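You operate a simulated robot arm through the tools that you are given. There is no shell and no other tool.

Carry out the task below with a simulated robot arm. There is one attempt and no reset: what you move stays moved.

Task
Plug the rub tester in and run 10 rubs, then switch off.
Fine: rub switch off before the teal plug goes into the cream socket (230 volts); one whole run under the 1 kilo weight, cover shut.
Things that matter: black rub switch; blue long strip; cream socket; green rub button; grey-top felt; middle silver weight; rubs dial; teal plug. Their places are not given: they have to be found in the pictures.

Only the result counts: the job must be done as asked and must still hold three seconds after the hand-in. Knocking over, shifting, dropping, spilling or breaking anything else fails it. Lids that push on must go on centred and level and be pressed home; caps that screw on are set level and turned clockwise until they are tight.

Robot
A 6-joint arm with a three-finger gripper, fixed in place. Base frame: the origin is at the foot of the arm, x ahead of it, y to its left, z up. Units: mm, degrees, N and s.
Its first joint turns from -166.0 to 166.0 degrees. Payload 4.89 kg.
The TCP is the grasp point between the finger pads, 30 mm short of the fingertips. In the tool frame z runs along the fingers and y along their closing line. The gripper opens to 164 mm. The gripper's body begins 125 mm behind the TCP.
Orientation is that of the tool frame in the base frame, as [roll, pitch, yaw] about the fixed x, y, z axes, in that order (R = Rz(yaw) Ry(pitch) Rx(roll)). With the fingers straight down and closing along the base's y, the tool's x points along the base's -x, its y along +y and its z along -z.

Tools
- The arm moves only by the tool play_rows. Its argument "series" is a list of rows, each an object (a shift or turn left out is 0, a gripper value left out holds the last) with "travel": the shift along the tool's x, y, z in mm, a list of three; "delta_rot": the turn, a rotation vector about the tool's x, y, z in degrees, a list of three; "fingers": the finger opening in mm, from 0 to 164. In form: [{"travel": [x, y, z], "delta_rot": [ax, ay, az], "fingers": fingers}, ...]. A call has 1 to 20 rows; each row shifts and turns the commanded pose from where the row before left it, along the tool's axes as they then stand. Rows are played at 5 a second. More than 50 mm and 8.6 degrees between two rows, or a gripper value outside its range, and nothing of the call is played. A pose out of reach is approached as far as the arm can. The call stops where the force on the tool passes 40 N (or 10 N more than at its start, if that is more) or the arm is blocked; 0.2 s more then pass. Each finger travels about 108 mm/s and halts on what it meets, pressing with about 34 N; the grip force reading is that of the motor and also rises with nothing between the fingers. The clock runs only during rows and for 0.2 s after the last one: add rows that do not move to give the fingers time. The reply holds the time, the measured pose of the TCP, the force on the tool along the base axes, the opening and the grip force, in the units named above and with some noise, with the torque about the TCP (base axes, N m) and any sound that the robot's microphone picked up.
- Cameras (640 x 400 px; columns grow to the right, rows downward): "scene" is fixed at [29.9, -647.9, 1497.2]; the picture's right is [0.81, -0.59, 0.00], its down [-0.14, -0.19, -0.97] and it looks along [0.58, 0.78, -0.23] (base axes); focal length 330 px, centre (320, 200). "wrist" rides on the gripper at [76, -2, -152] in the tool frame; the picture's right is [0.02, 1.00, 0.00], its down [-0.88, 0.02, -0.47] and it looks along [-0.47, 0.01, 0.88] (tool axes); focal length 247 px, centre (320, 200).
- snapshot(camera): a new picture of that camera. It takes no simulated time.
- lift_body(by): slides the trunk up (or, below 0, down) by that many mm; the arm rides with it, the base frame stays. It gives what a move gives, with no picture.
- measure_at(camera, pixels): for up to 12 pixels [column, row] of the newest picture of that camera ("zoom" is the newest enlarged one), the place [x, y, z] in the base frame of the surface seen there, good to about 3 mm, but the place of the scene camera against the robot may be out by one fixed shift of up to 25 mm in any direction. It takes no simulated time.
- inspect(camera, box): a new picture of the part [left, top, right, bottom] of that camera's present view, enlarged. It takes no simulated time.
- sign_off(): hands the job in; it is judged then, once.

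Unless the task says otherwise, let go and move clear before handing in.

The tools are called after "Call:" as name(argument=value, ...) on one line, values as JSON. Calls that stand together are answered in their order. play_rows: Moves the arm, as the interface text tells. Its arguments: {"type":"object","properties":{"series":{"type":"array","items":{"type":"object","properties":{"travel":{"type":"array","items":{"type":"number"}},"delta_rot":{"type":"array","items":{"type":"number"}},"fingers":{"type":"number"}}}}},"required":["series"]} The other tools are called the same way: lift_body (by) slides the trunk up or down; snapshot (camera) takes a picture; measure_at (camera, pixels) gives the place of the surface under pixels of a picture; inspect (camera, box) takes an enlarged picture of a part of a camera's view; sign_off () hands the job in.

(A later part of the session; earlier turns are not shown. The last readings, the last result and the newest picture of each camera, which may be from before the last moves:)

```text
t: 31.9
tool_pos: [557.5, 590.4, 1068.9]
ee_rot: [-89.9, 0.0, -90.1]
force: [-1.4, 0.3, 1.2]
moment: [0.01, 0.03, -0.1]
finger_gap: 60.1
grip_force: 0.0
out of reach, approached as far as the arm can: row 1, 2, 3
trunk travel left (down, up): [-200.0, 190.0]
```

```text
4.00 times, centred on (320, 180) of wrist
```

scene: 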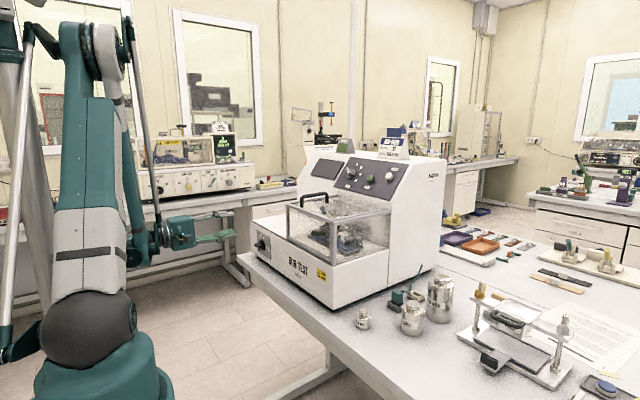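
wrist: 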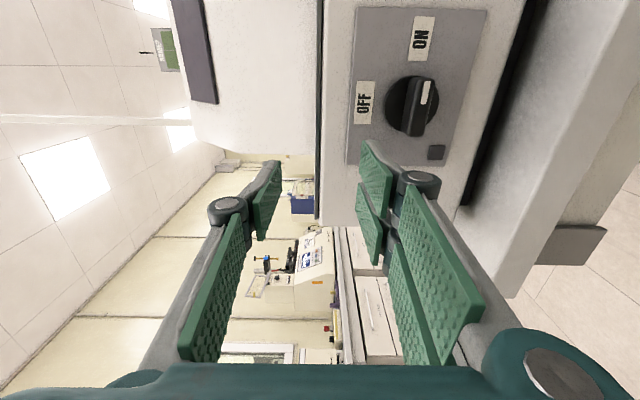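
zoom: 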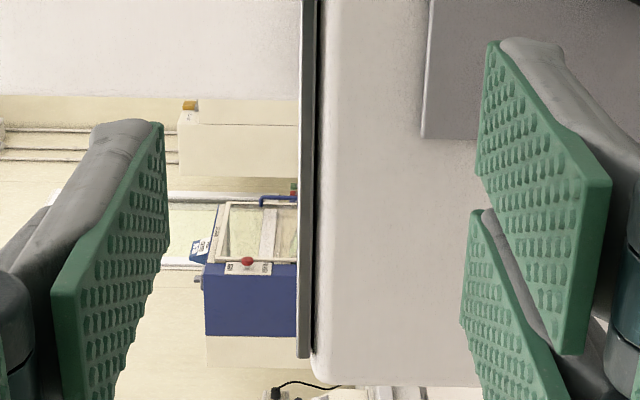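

The arm can't get that low with the trunk where it is: it stopped at (557,590,1069). There's free space in front of the switch, so I'll lower the trunk 100 mm after first raising nothing—only about 70 mm is needed now.

Call:
lift_body(by=-70)

Call:
snapshot(camera="scene")

Call:
snapshot(camera="wrist")

```text
t: 32.9
tool_pos: [559.1, 590.2, 999.8]
ee_rot: [-90.0, -0.1, -90.0]
force: [-1.0, -1.2, 0.4]
moment: [-0.01, 0.01, -0.01]
finger_gap: 60.1
grip_force: 0.1
trunk travel left (down, up): [-130.0, 260.0]
```

```text
taken
```

scene: 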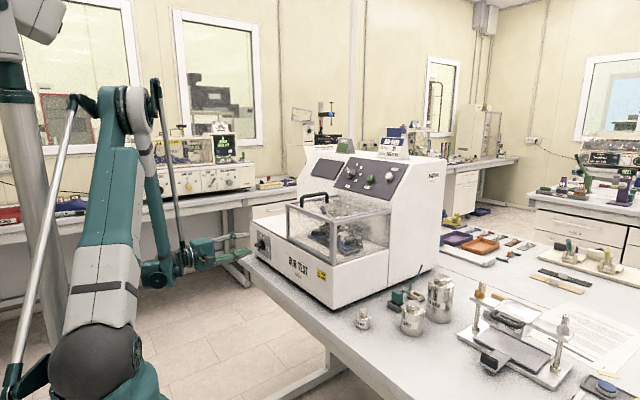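

```text
taken
```

wrist: 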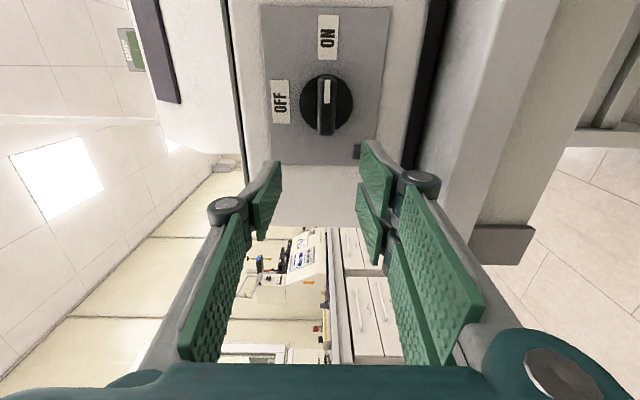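

Height is now right (z=1000) and the handle shows at (326,105). I'll measure it again from here before sliding in front of it.

Call:
measure_at(camera="wrist", pixels=[[326, 92], [326, 105], [326, 120], [326, 131], [326, 82], [319, 107], [334, 107], [345, 105], [308, 105], [300, 140]])

Call:
inspect(camera="wrist", box=[280, 60, 380, 150])

```text
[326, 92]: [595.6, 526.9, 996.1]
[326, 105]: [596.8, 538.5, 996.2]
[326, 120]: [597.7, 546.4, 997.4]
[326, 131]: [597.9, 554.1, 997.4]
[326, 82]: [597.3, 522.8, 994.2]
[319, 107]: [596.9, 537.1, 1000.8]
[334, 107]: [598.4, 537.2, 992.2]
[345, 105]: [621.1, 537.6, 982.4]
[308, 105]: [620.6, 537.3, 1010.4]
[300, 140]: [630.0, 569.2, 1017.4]
```

```text
4.44 times, centred on (330, 105) of wrist
```

zoom: 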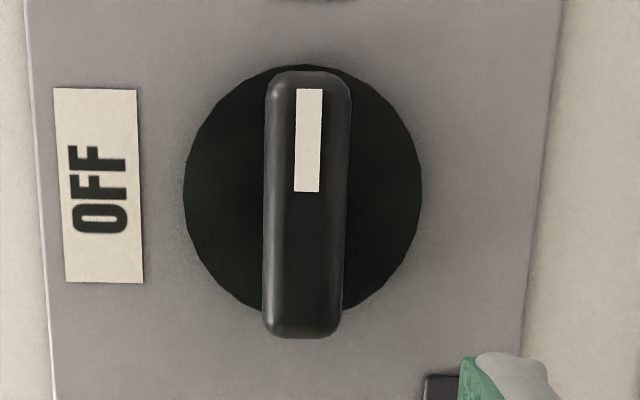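

Handle centre confirmed at about (597, 538, 996.5). I'll slide across in front of it, advance so the pads straddle it, and close.

Call:
play_rows(series=[{"travel": [17.4, 1.1, -3]}, {"travel": [17.4, 1.1, 0]}, {"travel": [17.4, 1.1, 0]}, {"travel": [0, 0, 13]}, {"travel": [0, 0, 13]}, {}])

Call:
snapshot(camera="wrist")

```text
t: 34.3
tool_pos: [584.7, 548.5, 1009.6]
ee_rot: [-90.0, 0.1, -90.0]
force: [-0.1, -0.4, -0.4]
moment: [0.0, 0.03, -0.02]
finger_gap: 60.2
grip_force: 0.1
out of reach, approached as far as the arm can: row 2, 3
trunk travel left (down, up): [-130.0, 260.0]
```

```text
taken
```

wrist: 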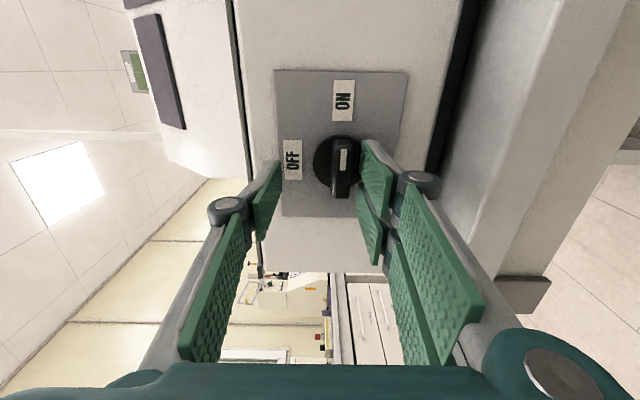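

The arm still reaches only (585,548,1010), a bit short of the wanted pose. I'll back off, raise the arm about 70 mm, and lower the trunk further to gain reach.

Call:
play_rows(series=[{"travel": [0, 0, -30]}, {"travel": [0, -35, 0]}, {"travel": [0, -35, 0]}])

Call:
lift_body(by=-80)

```text
t: 35.1
tool_pos: [554.1, 548.6, 1080.3]
ee_rot: [-89.9, 0.0, -90.0]
force: [0.5, 1.6, -0.1]
moment: [-0.03, -0.09, -0.24]
finger_gap: 60.3
grip_force: 0.1
trunk travel left (down, up): [-130.0, 260.0]
```

```text
t: 36.3
tool_pos: [554.5, 548.3, 1001.0]
ee_rot: [-90.0, 0.0, -89.9]
force: [-0.4, 0.1, -0.9]
moment: [0.01, 0.07, -0.06]
finger_gap: 59.9
grip_force: 0.0
trunk travel left (down, up): [-50.0, 340.0]
```

Now at (554,548,1001) with the trunk lower. I'll go in to the handle again.

Call:
play_rows(series=[{"travel": [10.3, 4.5, 0]}, {"travel": [0, 0, 14]}, {"travel": [0, 0, 13.5]}, {}])

Call:
snapshot(camera="wrist")

```text
t: 37.3
tool_pos: [581.0, 537.8, 995.9]
ee_rot: [-90.0, 0.1, -90.0]
force: [-0.8, -0.8, -0.3]
moment: [0.0, 0.03, -0.01]
finger_gap: 59.9
grip_force: 0.1
trunk travel left (down, up): [-50.0, 340.0]
```

```text
taken
```

wrist: 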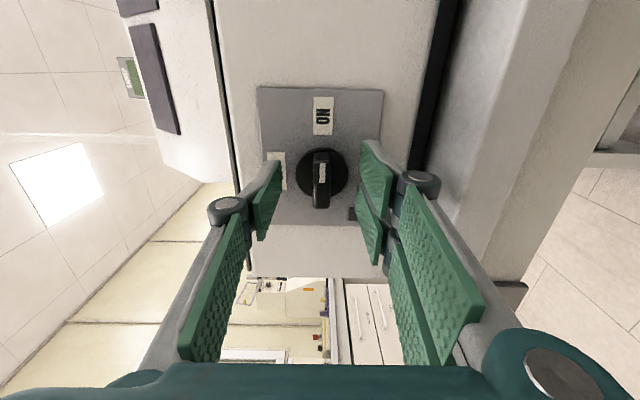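

The pads straddle the handle evenly (handle at (321,180)). I'll close on it.

Call:
play_rows(series=[{"fingers": 8}, {}, {}])

```text
t: 38.1
tool_pos: [582.8, 537.7, 996.1]
ee_rot: [-90.1, 0.1, -90.1]
force: [-7.6, -7.7, -33.5]
moment: [-0.11, 0.91, -0.13]
finger_gap: 13.8
grip_force: 44.9
trunk travel left (down, up): [-50.0, 340.0]
```

The lower pad is carrying the force (-33 N in z), so the handle sits slightly below the pad centre. I'll nudge the tool down 1 mm to balance it.

Call:
play_rows(series=[{"travel": [0, 0.6, 0]}, {"travel": [0, 0.6, 0]}, {}])

```text
t: 38.9
tool_pos: [582.4, 536.7, 995.0]
ee_rot: [-89.9, 0.0, -90.0]
force: [2.9, -4.7, -22.2]
moment: [-0.11, 0.54, -0.9]
finger_gap: 13.7
grip_force: 44.9
trunk travel left (down, up): [-50.0, 340.0]
```

The imbalance dropped to -22 N; a further small nudge down.

Call:
play_rows(series=[{"travel": [0, 0.7, 0]}, {"travel": [0, 0.7, 0]}, {}])

```text
t: 39.7
tool_pos: [581.7, 537.1, 994.8]
ee_rot: [-89.8, 0.0, -90.0]
force: [20.5, -1.3, 14.6]
moment: [-0.09, -0.43, -0.58]
finger_gap: 13.8
grip_force: 45.2
trunk travel left (down, up): [-50.0, 340.0]
```

Now roughly balanced (+15 N). I'll start turning the handle towards OFF with small steps to watch the response.

Call:
play_rows(series=[{"travel": [0, -0.4, 0]}, {"delta_rot": [0, 0, -5]}, {"delta_rot": [0, 0, -5]}, {"delta_rot": [0, 0, -5]}, {"delta_rot": [0, 0, -5]}])

```text
t: 40.5
tool_pos: [582.2, 538.1, 995.2]
ee_rot: [-89.7, -8.4, -90.2]
force: [5.6, -4.5, 13.4]
moment: [0.02, -0.42, -0.32]
finger_gap: 13.8
grip_force: 44.7
trunk travel left (down, up): [-50.0, 340.0]
stopped in row 3: the force on the tool passed its limit at 43 N (the readings are from after the stop); the commanded pose is now the measured one
```

The handle turned about 8° before a brief force stop, and the remaining force is small. I'll continue in smaller steps.

Call:
play_rows(series=[{"delta_rot": [0, 0, -3]}, {"delta_rot": [0, 0, -3]}, {"delta_rot": [0, 0, -3]}, {"delta_rot": [0, 0, -3]}, {"delta_rot": [0, 0, -3]}, {"delta_rot": [0, 0, -3]}])

Call:
inspect(camera="wrist", box=[240, 100, 400, 240])

```text
t: 41.7
tool_pos: [582.6, 537.7, 995.8]
ee_rot: [-89.7, -23.3, -90.2]
force: [0.8, -3.0, 14.3]
moment: [0.03, -0.35, 0.14]
finger_gap: 13.7
grip_force: 45.0
trunk travel left (down, up): [-50.0, 340.0]
stopped in row 6: the force on the tool passed its limit at 41 N (the readings are from after the stop); the commanded pose is now the measured one
```

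```text
2.86 times, centred on (320, 170) of wrist
```

zoom: 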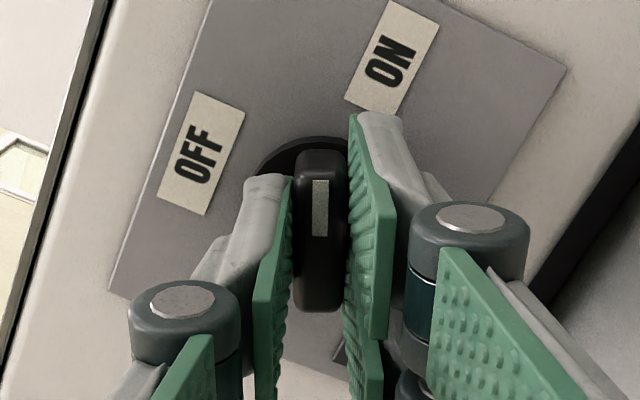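

The handle is turning with the fingers (23° so far). I'll ease the tool up slightly and continue.

Call:
play_rows(series=[{"travel": [0.2, -0.5, 0]}, {"delta_rot": [0, 0, -3]}, {"delta_rot": [0, 0, -3]}, {"delta_rot": [0, 0, -3]}, {"delta_rot": [0, 0, -3]}, {"delta_rot": [0, 0, -3]}, {"delta_rot": [0, 0, -3]}, {"delta_rot": [0, 0, -3]}, {"delta_rot": [0, 0, -3]}])

```text
t: 43.7
tool_pos: [582.1, 538.6, 996.3]
ee_rot: [-89.6, -47.4, -90.3]
force: [4.1, 7.5, 36.1]
moment: [0.14, -0.36, 0.72]
finger_gap: 13.7
grip_force: 44.7
trunk travel left (down, up): [-50.0, 340.0]
```

47° done; the tool is being pushed up by 36 N, so I'll shift up ~1 mm and continue.

Call:
play_rows(series=[{"travel": [0.4, -0.4, 0]}, {"travel": [0.4, -0.4, 0]}, {"delta_rot": [0, 0, -3]}, {"delta_rot": [0, 0, -3]}, {"delta_rot": [0, 0, -3]}, {"delta_rot": [0, 0, -3]}, {"delta_rot": [0, 0, -3]}])

```text
t: 45.3
tool_pos: [581.9, 537.8, 997.0]
ee_rot: [-89.5, -62.4, -90.5]
force: [17.6, 17.2, 33.0]
moment: [0.09, -0.86, 0.5]
finger_gap: 13.6
grip_force: 45.3
trunk travel left (down, up): [-50.0, 340.0]
```

62° done; force is up and to +y, so I'll ease that way and go on to 90°.

Call:
play_rows(series=[{"travel": [0.5, -0.7, 0.4]}, {}, {"delta_rot": [0, 0, -3]}, {"delta_rot": [0, 0, -3]}, {"delta_rot": [0, 0, -3]}, {"delta_rot": [0, 0, -3]}, {"delta_rot": [0, 0, -3]}])

Call:
inspect(camera="wrist", box=[240, 100, 400, 240])

```text
t: 46.9
tool_pos: [582.6, 540.1, 997.3]
ee_rot: [-89.2, -77.3, -90.7]
force: [-26.9, 2.9, -16.3]
moment: [0.06, 1.27, 0.25]
finger_gap: 13.9
grip_force: 45.2
trunk travel left (down, up): [-50.0, 340.0]
```

```text
2.86 times, centred on (320, 170) of wrist
```

zoom: 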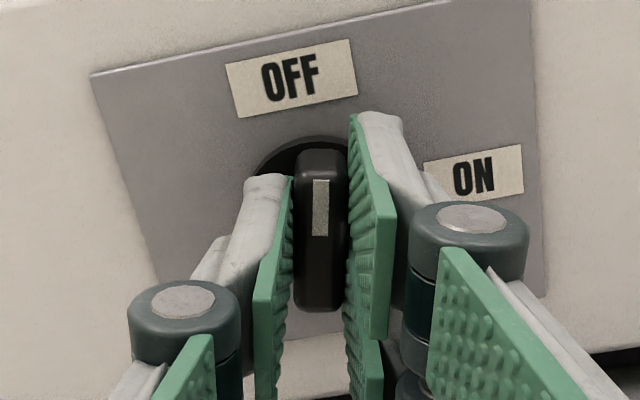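

Nearly there at 77°. I'll relieve slightly and turn the last 13° or so.

Call:
play_rows(series=[{"travel": [-0.3, 0.2, -0.6]}, {}, {"delta_rot": [0, 0, -3]}, {"delta_rot": [0, 0, -3]}, {"delta_rot": [0, 0, -3]}, {"delta_rot": [0, 0, -3]}, {"delta_rot": [0, 0, -2]}])

Call:
inspect(camera="wrist", box=[240, 100, 400, 240])

```text
t: 48.5
tool_pos: [582.9, 539.2, 996.8]
ee_rot: [79.5, -88.7, 100.6]
force: [-0.6, 23.2, 7.9]
moment: [1.5, 0.02, 0.54]
finger_gap: 14.5
grip_force: 45.4
trunk travel left (down, up): [-50.0, 340.0]
```

```text
2.86 times, centred on (320, 170) of wrist
```

zoom: 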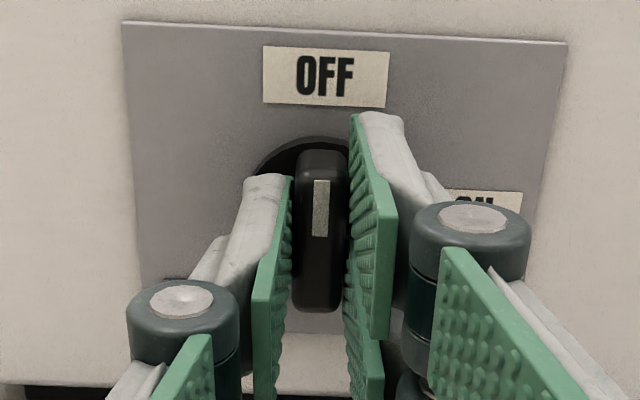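

The handle's white mark now points up at OFF, and the torque shows it's against its stop. I'll release and back away, then check it.

Call:
play_rows(series=[{"fingers": 50}, {}, {"travel": [0, 0, -30]}, {"travel": [0, 0, -30]}, {"travel": [30, 0, -10]}])

Call:
inspect(camera="wrist", box=[240, 140, 400, 260])

Call:
snapshot(camera="scene")

```text
t: 49.7
tool_pos: [511.1, 538.2, 1027.3]
ee_rot: [83.2, -88.6, 96.8]
force: [1.9, 0.2, -0.9]
moment: [-0.02, -0.12, -0.17]
finger_gap: 49.9
grip_force: 0.1
trunk travel left (down, up): [-50.0, 340.0]
```

```text
3.33 times, centred on (320, 200) of wrist
```

zoom: 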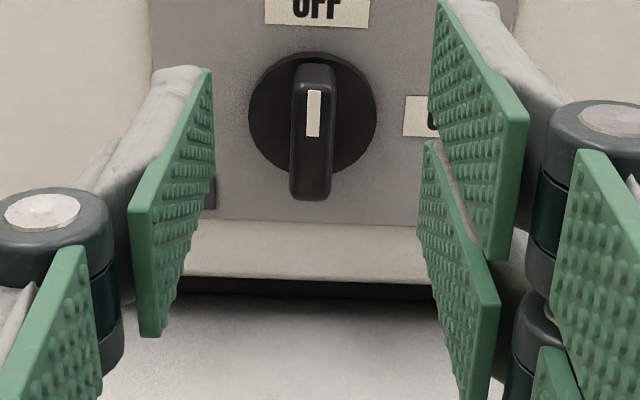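

```text
taken
```

scene: 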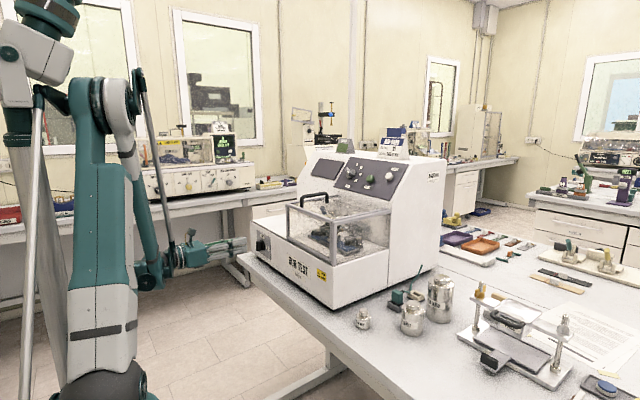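

The switch clearly reads OFF now. Next is the rubs dial: I'll raise the trunk back and tilt the tool to face the sloped panel (about 52° from horizontal).

Call:
lift_body(by=150)

Call:
play_rows(series=[{"delta_rot": [0, -7.4, 0]}, {"delta_rot": [0, -7.4, 0]}, {"delta_rot": [0, -7.4, 0]}, {"delta_rot": [0, -7.4, 0]}, {"delta_rot": [0, -7.4, 0]}, {"travel": [31.9, 0, -24.9]}, {"travel": [31.9, 0, -24.9]}, {"travel": [31.9, 0, -24.9]}, {"travel": [31.9, 0, -24.9]}, {"travel": [31.9, 0, -24.9]}, {"travel": [31.9, 0, -24.9]}])

Call:
snapshot(camera="scene")

```text
t: 51.5
tool_pos: [512.6, 537.7, 1178.7]
ee_rot: [81.5, -88.6, 98.4]
force: [-0.3, 0.3, -0.3]
moment: [0.0, -0.02, 0.0]
finger_gap: 49.9
grip_force: 0.1
trunk travel left (down, up): [-200.0, 190.0]
```

```text
t: 53.9
tool_pos: [508.1, 543.5, 1421.2]
ee_rot: [177.8, -53.2, 1.7]
force: [-0.3, 0.2, 0.0]
moment: [0.01, 0.02, 0.03]
finger_gap: 49.8
grip_force: 0.0
trunk travel left (down, up): [-200.0, 190.0]
```

```text
taken
```

scene: 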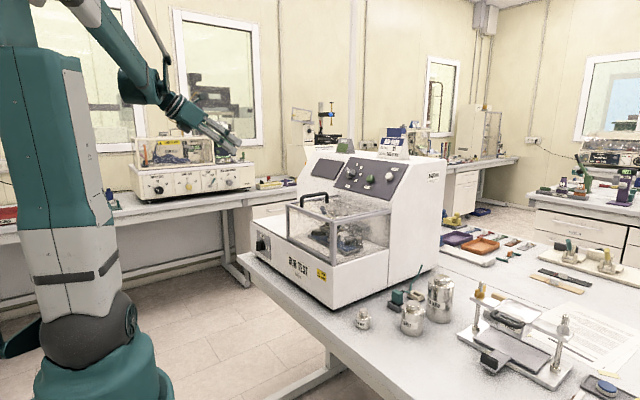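

Arm is up at (508,543,1421) facing the slope. I'll correct the small roll error and slide over in front of the dial.

Call:
play_rows(series=[{"delta_rot": [0.84, 0, 1.0]}, {"travel": [19.1, 27.5, 24.4]}, {"travel": [19.1, 27.5, 24.4]}, {"travel": [19.1, 27.5, 24.4]}, {"travel": [19.1, 27.5, 24.4]}, {"travel": [19.1, 27.5, 24.4]}, {"travel": [19.1, 27.5, 24.4]}, {"travel": [19.1, 27.5, 24.4]}, {"travel": [19.1, 27.5, 24.4]}])

Call:
snapshot(camera="wrist")

Call:
inspect(camera="wrist", box=[250, 120, 390, 240])

```text
t: 55.9
tool_pos: [755.5, 323.6, 1425.9]
ee_rot: [179.9, -53.2, 0.2]
force: [-1.4, 1.2, 0.1]
moment: [-0.02, -0.06, -0.04]
finger_gap: 50.0
grip_force: 0.0
trunk travel left (down, up): [-200.0, 190.0]
```

```text
taken
```

wrist: 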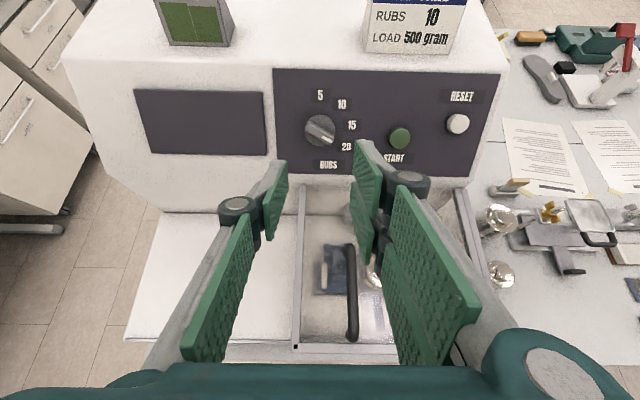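

```text
3.33 times, centred on (320, 180) of wrist
```

zoom: 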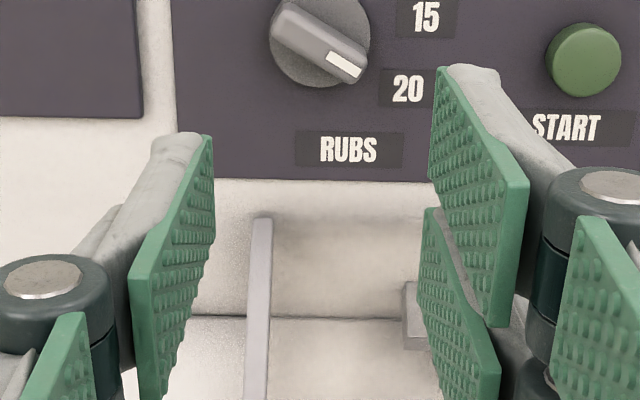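

Call:
inspect(camera="wrist", box=[270, 70, 430, 180])

Call:
measure_at(camera="wrist", pixels=[[290, 80], [290, 165], [480, 85], [460, 165], [370, 90], [330, 175], [313, 125], [328, 137], [320, 131], [322, 117], [330, 125], [399, 137]])

```text
3.64 times, centred on (350, 125) of wrist
```

zoom: 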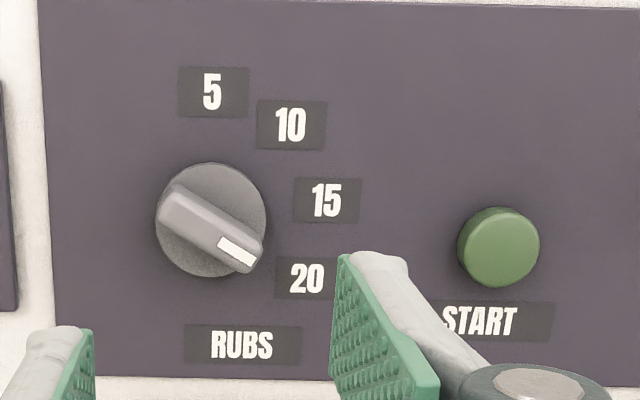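

```text
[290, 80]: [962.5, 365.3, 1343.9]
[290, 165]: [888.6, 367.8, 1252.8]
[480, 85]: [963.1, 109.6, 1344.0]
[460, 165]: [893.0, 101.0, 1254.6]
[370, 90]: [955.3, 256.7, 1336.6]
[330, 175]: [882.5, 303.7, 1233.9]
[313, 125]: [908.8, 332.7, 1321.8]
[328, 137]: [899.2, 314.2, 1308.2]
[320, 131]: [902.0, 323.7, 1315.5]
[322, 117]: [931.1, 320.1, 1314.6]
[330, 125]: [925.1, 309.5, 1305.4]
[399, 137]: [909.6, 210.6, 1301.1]
```

The panel fits a plane sloped 51°, and the dial wedge stands about 28 mm off it. I'll measure disk edges, labels and wedge ends to get the knob axis and the target angle for 10.

Call:
measure_at(camera="zoom", pixels=[[160, 225], [210, 168], [262, 200], [195, 272], [213, 92], [290, 125], [327, 201], [306, 278], [172, 203], [250, 258], [235, 248], [190, 215]])

Call:
measure_at(camera="zoom", pixels=[[500, 215], [500, 245], [470, 245], [530, 245], [500, 275], [222, 225], [205, 240], [240, 175], [175, 265], [258, 180]])

```text
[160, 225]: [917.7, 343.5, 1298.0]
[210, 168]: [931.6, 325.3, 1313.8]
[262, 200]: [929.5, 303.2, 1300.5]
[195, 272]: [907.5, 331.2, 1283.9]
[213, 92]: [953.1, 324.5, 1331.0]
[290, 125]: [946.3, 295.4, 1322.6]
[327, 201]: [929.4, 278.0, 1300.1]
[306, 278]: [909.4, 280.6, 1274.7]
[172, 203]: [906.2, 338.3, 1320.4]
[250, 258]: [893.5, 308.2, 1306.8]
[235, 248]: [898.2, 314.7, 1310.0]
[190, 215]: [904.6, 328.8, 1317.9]
```

```text
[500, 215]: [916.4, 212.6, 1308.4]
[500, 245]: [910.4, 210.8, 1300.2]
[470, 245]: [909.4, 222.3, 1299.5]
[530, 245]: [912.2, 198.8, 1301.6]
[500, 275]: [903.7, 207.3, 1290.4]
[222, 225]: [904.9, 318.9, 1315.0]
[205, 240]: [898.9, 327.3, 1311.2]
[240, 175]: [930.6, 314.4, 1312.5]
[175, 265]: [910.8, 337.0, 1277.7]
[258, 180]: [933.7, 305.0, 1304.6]
```

Knob axis is at y≈324 on the panel, wedge at -30° (20), and labels step 40°, so 10 is at +50°: an 80° counter-clockwise turn. I'll square the tool to the panel and roll it +120° so the fingers close across the wedge.

Call:
play_rows(series=[{"delta_rot": [0, -2.2, 0]}, {"delta_rot": [0, 0, 8]}, {"delta_rot": [0, 0, 8]}, {"delta_rot": [0, 0, 8]}, {"delta_rot": [0, 0, 8]}, {"delta_rot": [0, 0, 8]}, {"delta_rot": [0, 0, 8]}, {"delta_rot": [0, 0, 8]}, {"delta_rot": [0, 0, 8]}, {"delta_rot": [0, 0, 8]}, {"delta_rot": [0, 0, 8]}, {"delta_rot": [0, 0, 8]}, {"delta_rot": [0, 0, 8]}, {"delta_rot": [0, 0, 8]}, {"delta_rot": [0, 0, 8]}, {"delta_rot": [0, 0, 8]}])

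Call:
snapshot(camera="wrist")

Call:
snapshot(camera="scene")

```text
t: 59.3
tool_pos: [754.2, 324.9, 1425.6]
ee_rot: [-133.0, 23.0, -110.1]
force: [-0.1, -0.1, 0.4]
moment: [-0.01, 0.02, -0.02]
finger_gap: 50.2
grip_force: 0.1
trunk travel left (down, up): [-200.0, 190.0]
```

```text
taken
```

wrist: 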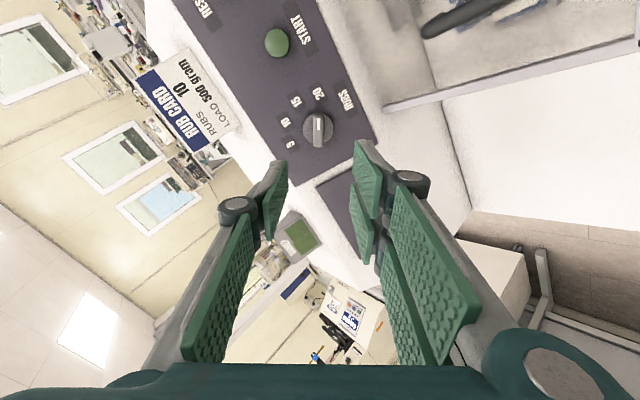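

```text
taken
```

scene: 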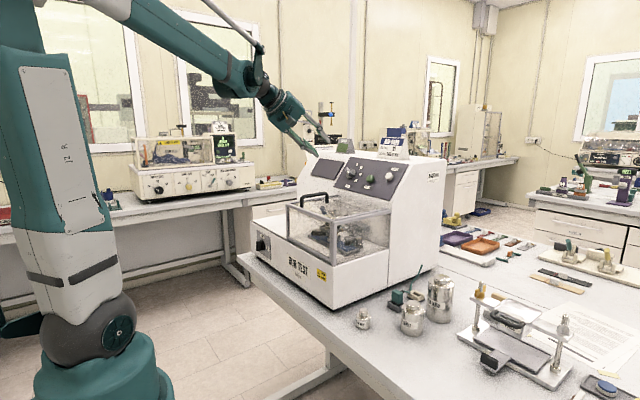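

The wedge at (318,128) is now lined up between the fingers. I'll move in along the panel normal to a stand-off.

Call:
play_rows(series=[{"travel": [-0.5, -1.4, 34.4]}, {"travel": [-0.4, -1.3, 34.4]}, {"travel": [-0.4, -1.3, 34.4]}])

Call:
snapshot(camera="wrist")

Call:
inspect(camera="wrist", box=[250, 110, 390, 210])

```text
t: 60.1
tool_pos: [837.8, 325.3, 1364.2]
ee_rot: [-133.1, 22.9, -109.9]
force: [-0.6, -1.3, 0.1]
moment: [0.04, -0.01, 0.05]
finger_gap: 50.0
grip_force: 0.1
trunk travel left (down, up): [-200.0, 190.0]
```

```text
taken
```

wrist: 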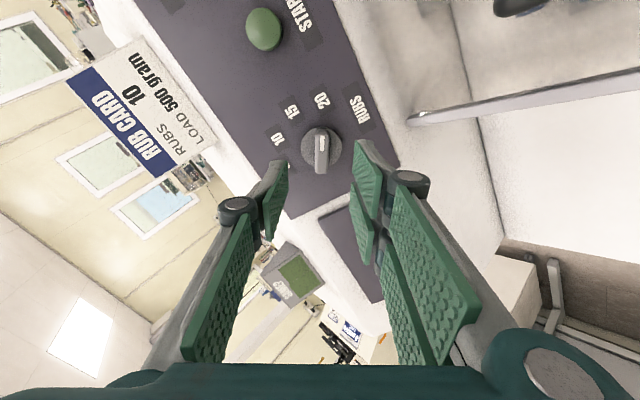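

```text
4.00 times, centred on (320, 160) of wrist
```

zoom: 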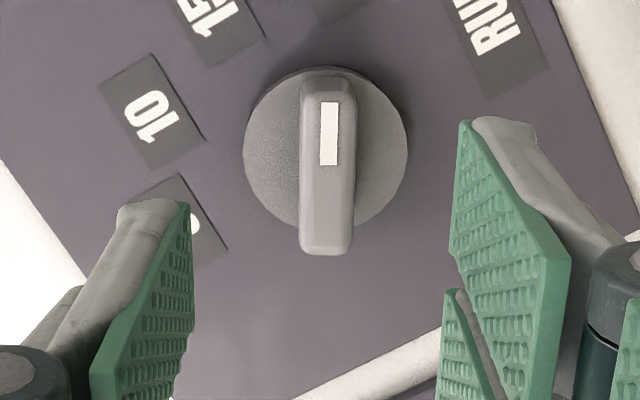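

The wedge sits centred between the fingers within about 1 mm. I'll advance the last 70 mm with small steps at the end.

Call:
play_rows(series=[{"travel": [0.8, 0.3, 30]}, {"travel": [0.7, 0.4, 25]}, {"travel": [0, 0, 10]}, {"travel": [0, 0, 5.5]}, {}])

Call:
snapshot(camera="wrist")

Call:
inspect(camera="wrist", box=[250, 130, 390, 230])

```text
t: 61.3
tool_pos: [891.9, 323.5, 1317.8]
ee_rot: [-133.1, 22.8, -110.0]
force: [-0.5, 0.4, 0.6]
moment: [0.01, -0.02, 0.02]
finger_gap: 49.8
grip_force: 0.1
trunk travel left (down, up): [-200.0, 190.0]
```

```text
taken
```

wrist: 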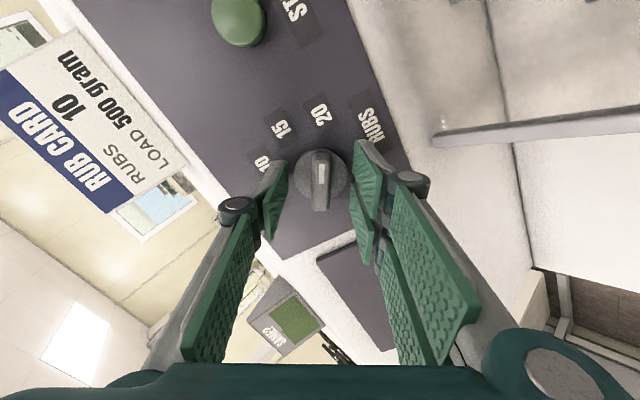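

```text
4.00 times, centred on (320, 180) of wrist
```

zoom: 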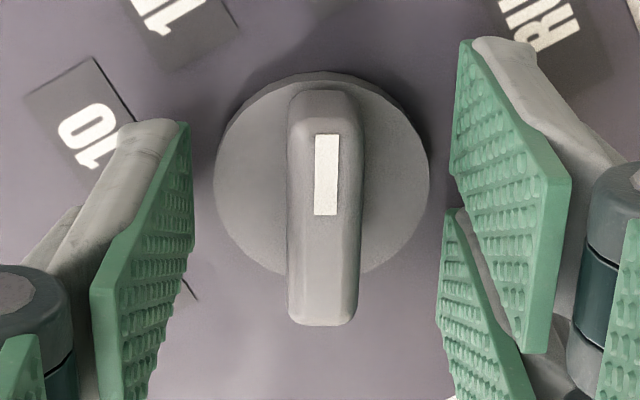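

Aligned: wedge at (321,180), fingers symmetric. Closing on the wedge.

Call:
play_rows(series=[{"fingers": 8}, {}, {}])

```text
t: 62.1
tool_pos: [892.3, 324.2, 1318.0]
ee_rot: [-133.2, 22.9, -110.0]
force: [-5.9, 0.4, -8.1]
moment: [0.15, -0.01, 0.24]
finger_gap: 13.9
grip_force: 44.8
trunk travel left (down, up): [-200.0, 190.0]
```

Well balanced grip (14 mm, under 10 N). Now turning counter-clockwise in steps.

Call:
play_rows(series=[{"delta_rot": [0, 0, -3]}, {"delta_rot": [0, 0, -3]}, {"delta_rot": [0, 0, -3]}, {"delta_rot": [0, 0, -3]}, {"delta_rot": [0, 0, -3]}, {"delta_rot": [0, 0, -3]}, {"delta_rot": [0, 0, -3]}, {"delta_rot": [0, 0, -3]}, {"delta_rot": [0, 0, -3]}, {"delta_rot": [0, 0, -3]}, {"delta_rot": [0, 0, -3]}, {"delta_rot": [0, 0, -3]}, {"delta_rot": [0, 0, -3]}])

Call:
inspect(camera="wrist", box=[250, 130, 390, 230])

```text
t: 64.9
tool_pos: [892.1, 324.5, 1318.5]
ee_rot: [-129.3, -7.1, -84.2]
force: [18.1, 16.9, 15.9]
moment: [-0.09, -0.82, -0.27]
finger_gap: 13.7
grip_force: 45.0
trunk travel left (down, up): [-200.0, 190.0]
```

```text
4.00 times, centred on (320, 180) of wrist
```

zoom: 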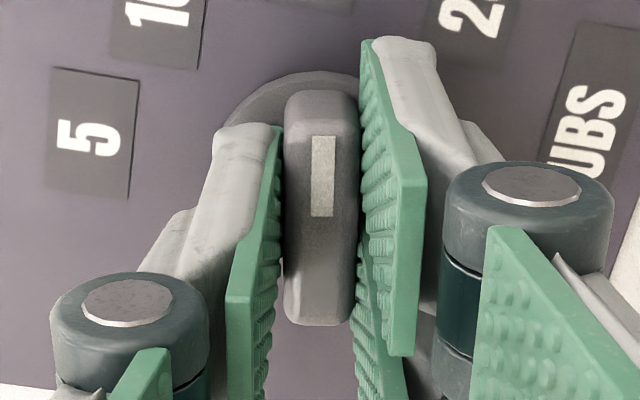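

Turned 39° (now at 15). I'll ease the side force and continue to 10.

Call:
play_rows(series=[{"travel": [-0.3, -0.6, 0]}, {"delta_rot": [0, 0, -3]}, {"delta_rot": [0, 0, -3]}, {"delta_rot": [0, 0, -3]}, {"delta_rot": [0, 0, -3]}, {"delta_rot": [0, 0, -3]}, {"delta_rot": [0, 0, -3]}, {"delta_rot": [0, 0, -3]}, {"delta_rot": [0, 0, -3]}, {"delta_rot": [0, 0, -3]}])

```text
t: 67.1
tool_pos: [892.2, 323.1, 1318.6]
ee_rot: [-135.0, -27.3, -65.3]
force: [19.3, 20.7, 26.6]
moment: [0.16, -1.16, 0.03]
finger_gap: 13.9
grip_force: 44.7
trunk travel left (down, up): [-200.0, 190.0]
```

66° turned; relieving the side force again, then the last 14°.

Call:
play_rows(series=[{"travel": [0, -0.5, 0]}, {"travel": [0, -0.4, 0]}, {"delta_rot": [0, 0, -3]}, {"delta_rot": [0, 0, -3]}, {"delta_rot": [0, 0, -3]}, {"delta_rot": [0, 0, -3]}, {"delta_rot": [0, 0, -2]}, {}])

Call:
inspect(camera="wrist", box=[230, 80, 430, 230])

```text
t: 68.9
tool_pos: [892.4, 323.6, 1319.1]
ee_rot: [-141.7, -36.6, -53.2]
force: [26.1, 12.8, 21.1]
moment: [0.13, -1.07, 0.12]
finger_gap: 13.9
grip_force: 45.4
trunk travel left (down, up): [-200.0, 190.0]
```

```text
2.67 times, centred on (330, 155) of wrist
```

zoom: 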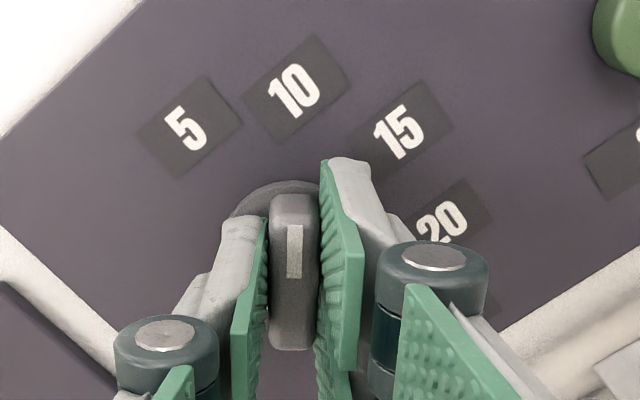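

The wedge now points straight at 10 at (293,90). I'll open and back off along the panel normal to confirm.

Call:
play_rows(series=[{"fingers": 50}, {}, {"travel": [0, 0, -35]}, {"travel": [0, 0, -40]}])

Call:
inspect(camera="wrist", box=[230, 60, 430, 210])

Call:
inspect(camera="scene", box=[320, 150, 420, 210])

```text
t: 69.9
tool_pos: [836.3, 322.9, 1365.5]
ee_rot: [-141.7, -36.6, -53.1]
force: [2.4, 1.0, -1.2]
moment: [-0.01, 0.09, -0.05]
finger_gap: 49.8
grip_force: 0.0
trunk travel left (down, up): [-200.0, 190.0]
```

```text
2.67 times, centred on (330, 135) of wrist
```

zoom: 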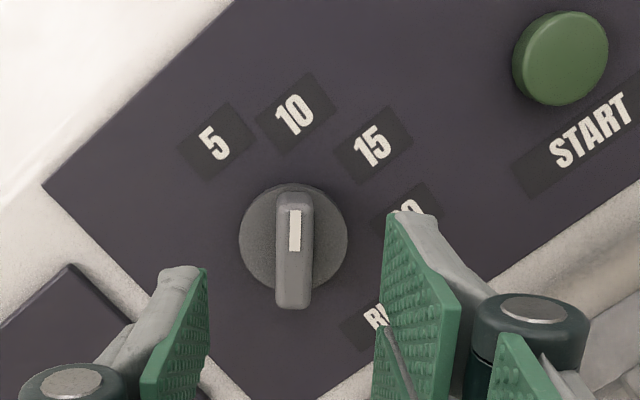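

```text
6.40 times, centred on (370, 180) of scene
```

zoom: 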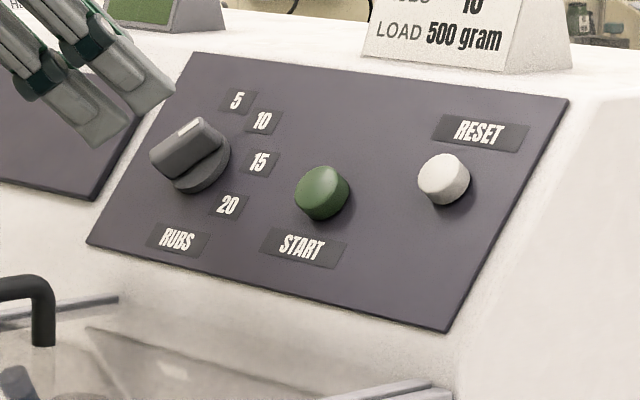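

The dial reads 10. Next the plug: I'll back away, bring the tool upright (pointing down) and re-yaw to the starting orientation at a safe height.

Call:
play_rows(series=[{"travel": [0, 0, -45]}, {"travel": [0, 0, -45]}, {"delta_rot": [0, 0, -8]}, {"delta_rot": [0, 0, -8]}, {"delta_rot": [0, 0, -8]}, {"delta_rot": [0, 0, -8]}, {"delta_rot": [0, 0, -8]}, {"delta_rot": [0, -8.5, 0]}, {"delta_rot": [0, -8.5, 0]}, {"delta_rot": [0, -8.5, 0]}, {"delta_rot": [0, -8.5, 0]}, {"delta_rot": [0, -8.5, 0]}, {"delta_rot": [0, -8.5, 0]}])

Call:
snapshot(camera="scene")

```text
t: 72.7
tool_pos: [762.5, 323.1, 1425.1]
ee_rot: [179.9, 0.1, 0.0]
force: [-1.5, -0.6, 0.9]
moment: [0.08, -0.22, 0.0]
finger_gap: 50.1
grip_force: 0.0
trunk travel left (down, up): [-200.0, 190.0]
```

```text
taken
```

scene: 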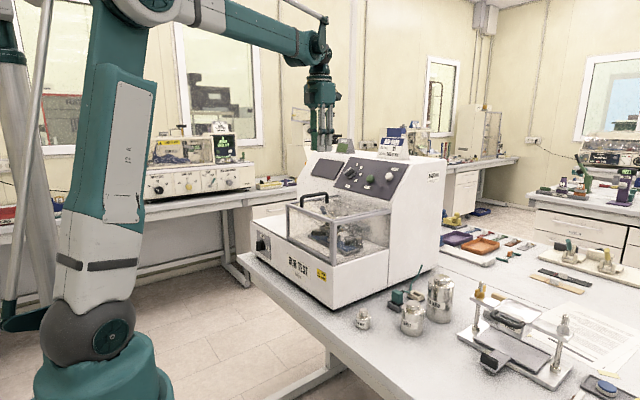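

The tool is vertical and clear of the machine. I'll turn it back to yaw 180 here at height.

Call:
play_rows(series=[{"delta_rot": [0, 0, 8.5]}, {"delta_rot": [0, 0, 8.5]}, {"delta_rot": [0, 0, 8.5]}, {"delta_rot": [0, 0, 8.5]}, {"delta_rot": [0, 0, 8.5]}, {"delta_rot": [0, 0, 8.5]}, {"delta_rot": [0, 0, 8.5]}, {"delta_rot": [0, 0, 8.5]}, {"delta_rot": [0, 0, 8.5]}, {"delta_rot": [0, 0, 8.5]}, {"delta_rot": [0, 0, 8.5]}, {"delta_rot": [0, 0, 8.5]}, {"delta_rot": [0, 0, 8.5]}, {"delta_rot": [0, 0, 8.5]}, {"delta_rot": [0, 0, 8.5]}, {"delta_rot": [0, 0, 8.5]}, {"delta_rot": [0, 0, 8.5]}, {"delta_rot": [0, 0, 8.5]}, {"delta_rot": [0, 0, 8.5]}, {"delta_rot": [0, 0, 8.5]}])

Call:
play_rows(series=[{"delta_rot": [0, 0, 5]}, {"delta_rot": [0, 0, 5]}, {"travel": [5, -45, 0]}, {"travel": [5, -45, 0]}, {"travel": [5, -45, 0]}, {"travel": [5, -45, 0]}, {"travel": [5, -45, 0]}, {"travel": [5, -45, 0]}, {"travel": [5, -45, 0]}, {"travel": [5, -25, 0]}])

Call:
snapshot(camera="wrist")

Call:
snapshot(camera="scene")

```text
t: 76.9
tool_pos: [762.9, 323.5, 1423.4]
ee_rot: [180.0, 0.0, -170.1]
force: [-0.7, 0.6, -0.2]
moment: [0.0, 0.0, -0.02]
finger_gap: 50.4
grip_force: 0.1
trunk travel left (down, up): [-200.0, 190.0]
```

```text
t: 79.1
tool_pos: [724.4, -17.1, 1425.0]
ee_rot: [-179.9, 0.0, 180.0]
force: [-0.2, -0.1, -0.3]
moment: [-0.06, 0.02, -0.02]
finger_gap: 50.1
grip_force: 0.0
trunk travel left (down, up): [-200.0, 190.0]
```

```text
taken
```

wrist: 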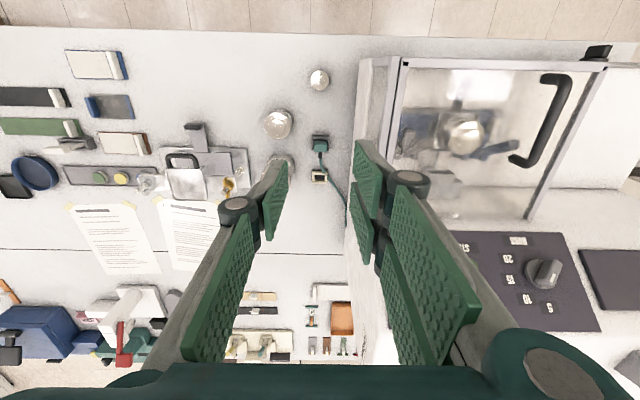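

```text
taken
```

scene: 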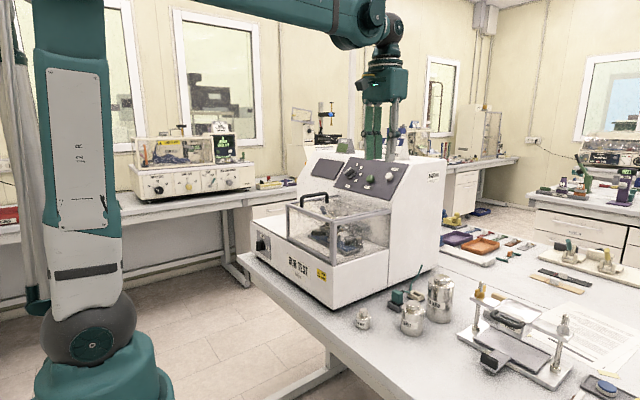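

The plug at (320,143) and cream socket at (319,176) are in view from above. I'll enlarge and measure.

Call:
inspect(camera="wrist", box=[290, 125, 350, 190])

Call:
measure_at(camera="wrist", pixels=[[320, 143], [314, 143], [327, 143], [320, 148], [320, 139], [319, 176], [313, 176], [325, 176], [319, 171], [319, 182], [347, 150], [347, 180]])

```text
6.15 times, centred on (320, 158) of wrist
```

zoom: 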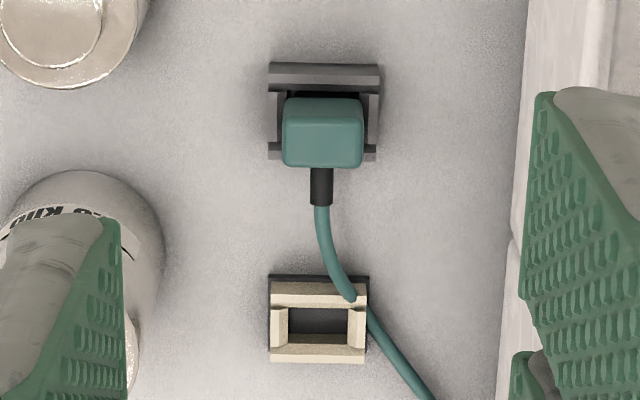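

```text
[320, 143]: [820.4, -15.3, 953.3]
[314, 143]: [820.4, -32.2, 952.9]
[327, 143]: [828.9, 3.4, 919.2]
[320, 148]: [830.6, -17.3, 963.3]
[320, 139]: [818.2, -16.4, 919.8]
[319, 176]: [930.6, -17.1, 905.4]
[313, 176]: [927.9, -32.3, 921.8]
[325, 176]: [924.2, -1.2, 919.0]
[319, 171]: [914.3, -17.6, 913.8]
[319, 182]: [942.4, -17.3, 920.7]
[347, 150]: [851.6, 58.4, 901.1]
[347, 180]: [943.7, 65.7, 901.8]
```

Clear view; descending for more accurate measurements of plug, cream socket and the machine's side wall.

Call:
play_rows(series=[{"travel": [-2, 0, 45]}, {"travel": [-2, 0, 45]}, {"travel": [-2, 0, 45]}, {"travel": [-2, 0, 45]}, {"travel": [-2, 0, 45]}])

Call:
snapshot(camera="wrist")

Call:
inspect(camera="wrist", box=[270, 120, 370, 220])

Call:
snapshot(camera="scene")

```text
t: 80.3
tool_pos: [735.3, -19.0, 1199.3]
ee_rot: [-180.0, -0.1, 180.0]
force: [-1.0, -0.1, 0.1]
moment: [0.05, -0.12, 0.02]
finger_gap: 49.8
grip_force: 0.0
trunk travel left (down, up): [-200.0, 190.0]
```

```text
taken
```

wrist: 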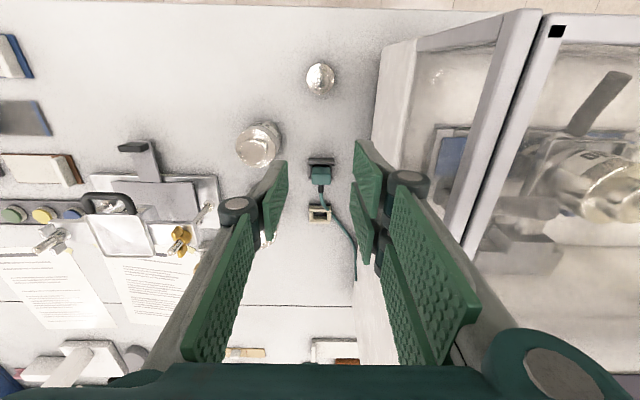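

```text
4.00 times, centred on (320, 170) of wrist
```

zoom: 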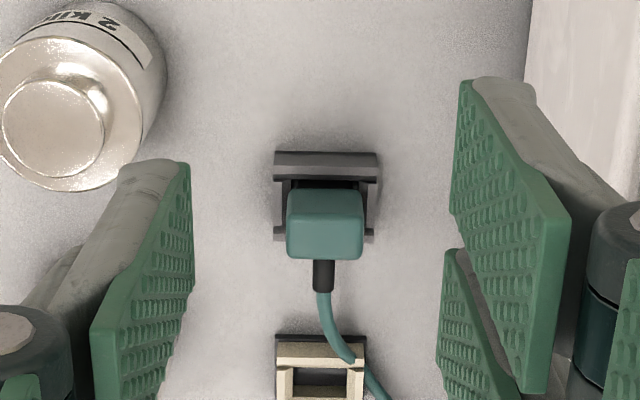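

```text
taken
```

scene: 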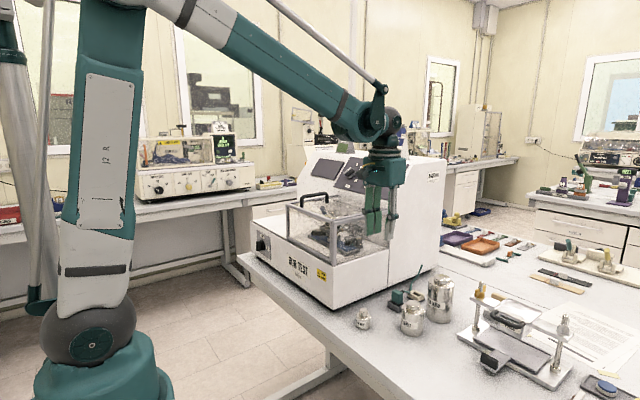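

The arm's forearm may pass over the machine when I go lower, so I'll measure where the forearm and wrist actually are in the scene view.

Call:
measure_at(camera="scene", pixels=[[260, 50], [320, 95], [355, 120], [360, 130], [385, 130], [392, 118], [388, 155], [385, 175], [378, 90], [397, 145], [230, 30], [390, 200]])

Call:
inspect(camera="scene", box=[300, 60, 440, 250])

Call:
measure_at(camera="wrist", pixels=[[320, 172], [312, 172], [328, 172], [320, 178], [320, 167], [320, 161], [319, 216], [309, 214], [329, 214], [319, 207], [319, 221], [362, 170]])

```text
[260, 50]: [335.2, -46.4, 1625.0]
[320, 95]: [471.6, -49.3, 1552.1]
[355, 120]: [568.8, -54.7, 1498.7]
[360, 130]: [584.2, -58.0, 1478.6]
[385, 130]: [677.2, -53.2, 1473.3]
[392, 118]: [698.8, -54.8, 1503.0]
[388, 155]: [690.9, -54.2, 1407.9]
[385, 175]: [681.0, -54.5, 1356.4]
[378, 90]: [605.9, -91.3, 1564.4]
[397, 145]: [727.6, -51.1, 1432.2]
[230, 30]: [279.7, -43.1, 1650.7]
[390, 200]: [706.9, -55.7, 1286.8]
```

```text
2.11 times, centred on (370, 155) of scene
```

zoom: 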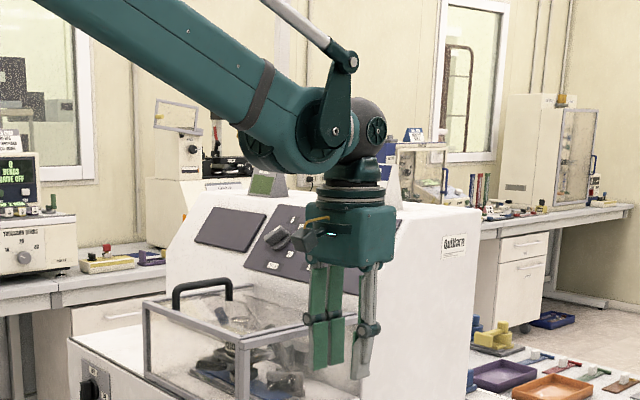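

```text
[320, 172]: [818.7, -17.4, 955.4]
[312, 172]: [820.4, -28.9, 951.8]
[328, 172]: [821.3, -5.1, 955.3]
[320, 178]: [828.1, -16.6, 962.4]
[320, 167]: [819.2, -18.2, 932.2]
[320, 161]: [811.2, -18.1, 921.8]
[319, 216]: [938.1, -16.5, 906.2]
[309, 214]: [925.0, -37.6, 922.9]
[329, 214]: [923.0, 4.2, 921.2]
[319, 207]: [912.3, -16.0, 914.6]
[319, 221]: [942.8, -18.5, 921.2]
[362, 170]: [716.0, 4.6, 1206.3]
```

The forearm lies in the tool's own plane (surface y≈-50), so it won't sweep over the machine. I'll measure the machine's side wall to check clearance for the gripper body.

Call:
measure_at(camera="wrist", pixels=[[385, 100], [378, 130], [400, 60], [372, 300], [378, 330], [365, 280], [430, 90], [460, 230], [480, 150], [500, 60], [360, 290], [390, 345]])

Call:
inspect(camera="wrist", box=[280, 150, 360, 230])

```text
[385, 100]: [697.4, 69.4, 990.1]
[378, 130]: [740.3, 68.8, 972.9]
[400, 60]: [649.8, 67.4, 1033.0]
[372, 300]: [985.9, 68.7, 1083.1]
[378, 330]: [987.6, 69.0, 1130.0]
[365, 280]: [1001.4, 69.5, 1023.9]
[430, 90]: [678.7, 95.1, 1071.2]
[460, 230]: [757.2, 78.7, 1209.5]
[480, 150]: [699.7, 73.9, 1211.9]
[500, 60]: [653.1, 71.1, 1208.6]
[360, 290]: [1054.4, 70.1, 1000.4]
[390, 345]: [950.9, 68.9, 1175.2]
```

```text
5.00 times, centred on (320, 190) of wrist
```

zoom: 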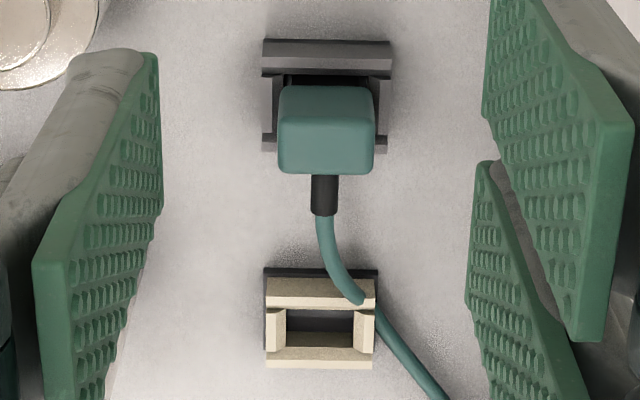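

The wall is at y≈69 and plug, dark and cream sockets are all centred at y≈-15.5, leaving only ~1.5 mm beside the 166 mm gripper body, so I'll lean the tool 1.5° away from the wall. First I'll check heights of the nearby weights and the cream socket.

Call:
measure_at(camera="scene", pixels=[[440, 278], [441, 292], [440, 318], [412, 303], [413, 330], [470, 300], [398, 297], [407, 292], [419, 295], [422, 297], [384, 330], [431, 283]])

Call:
inspect(camera="scene", box=[380, 270, 460, 340])

```text
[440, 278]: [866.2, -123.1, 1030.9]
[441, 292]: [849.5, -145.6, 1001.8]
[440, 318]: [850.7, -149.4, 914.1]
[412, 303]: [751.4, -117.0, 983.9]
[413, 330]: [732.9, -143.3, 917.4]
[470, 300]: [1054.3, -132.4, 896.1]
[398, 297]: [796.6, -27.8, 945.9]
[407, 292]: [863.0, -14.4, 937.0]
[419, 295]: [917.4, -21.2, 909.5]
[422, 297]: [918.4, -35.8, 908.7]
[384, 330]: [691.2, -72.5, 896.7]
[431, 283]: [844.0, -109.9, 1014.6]
```

```text
5.71 times, centred on (420, 305) of scene
```

zoom: 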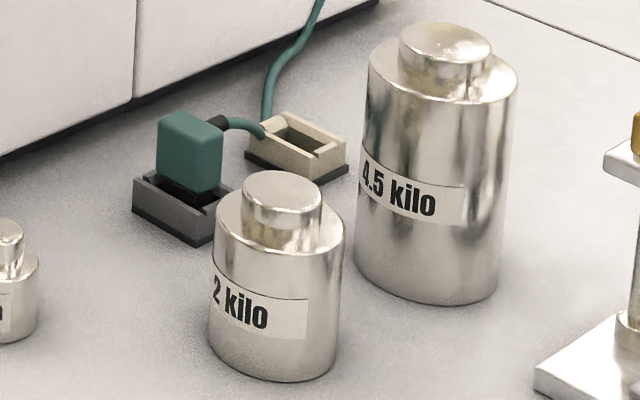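

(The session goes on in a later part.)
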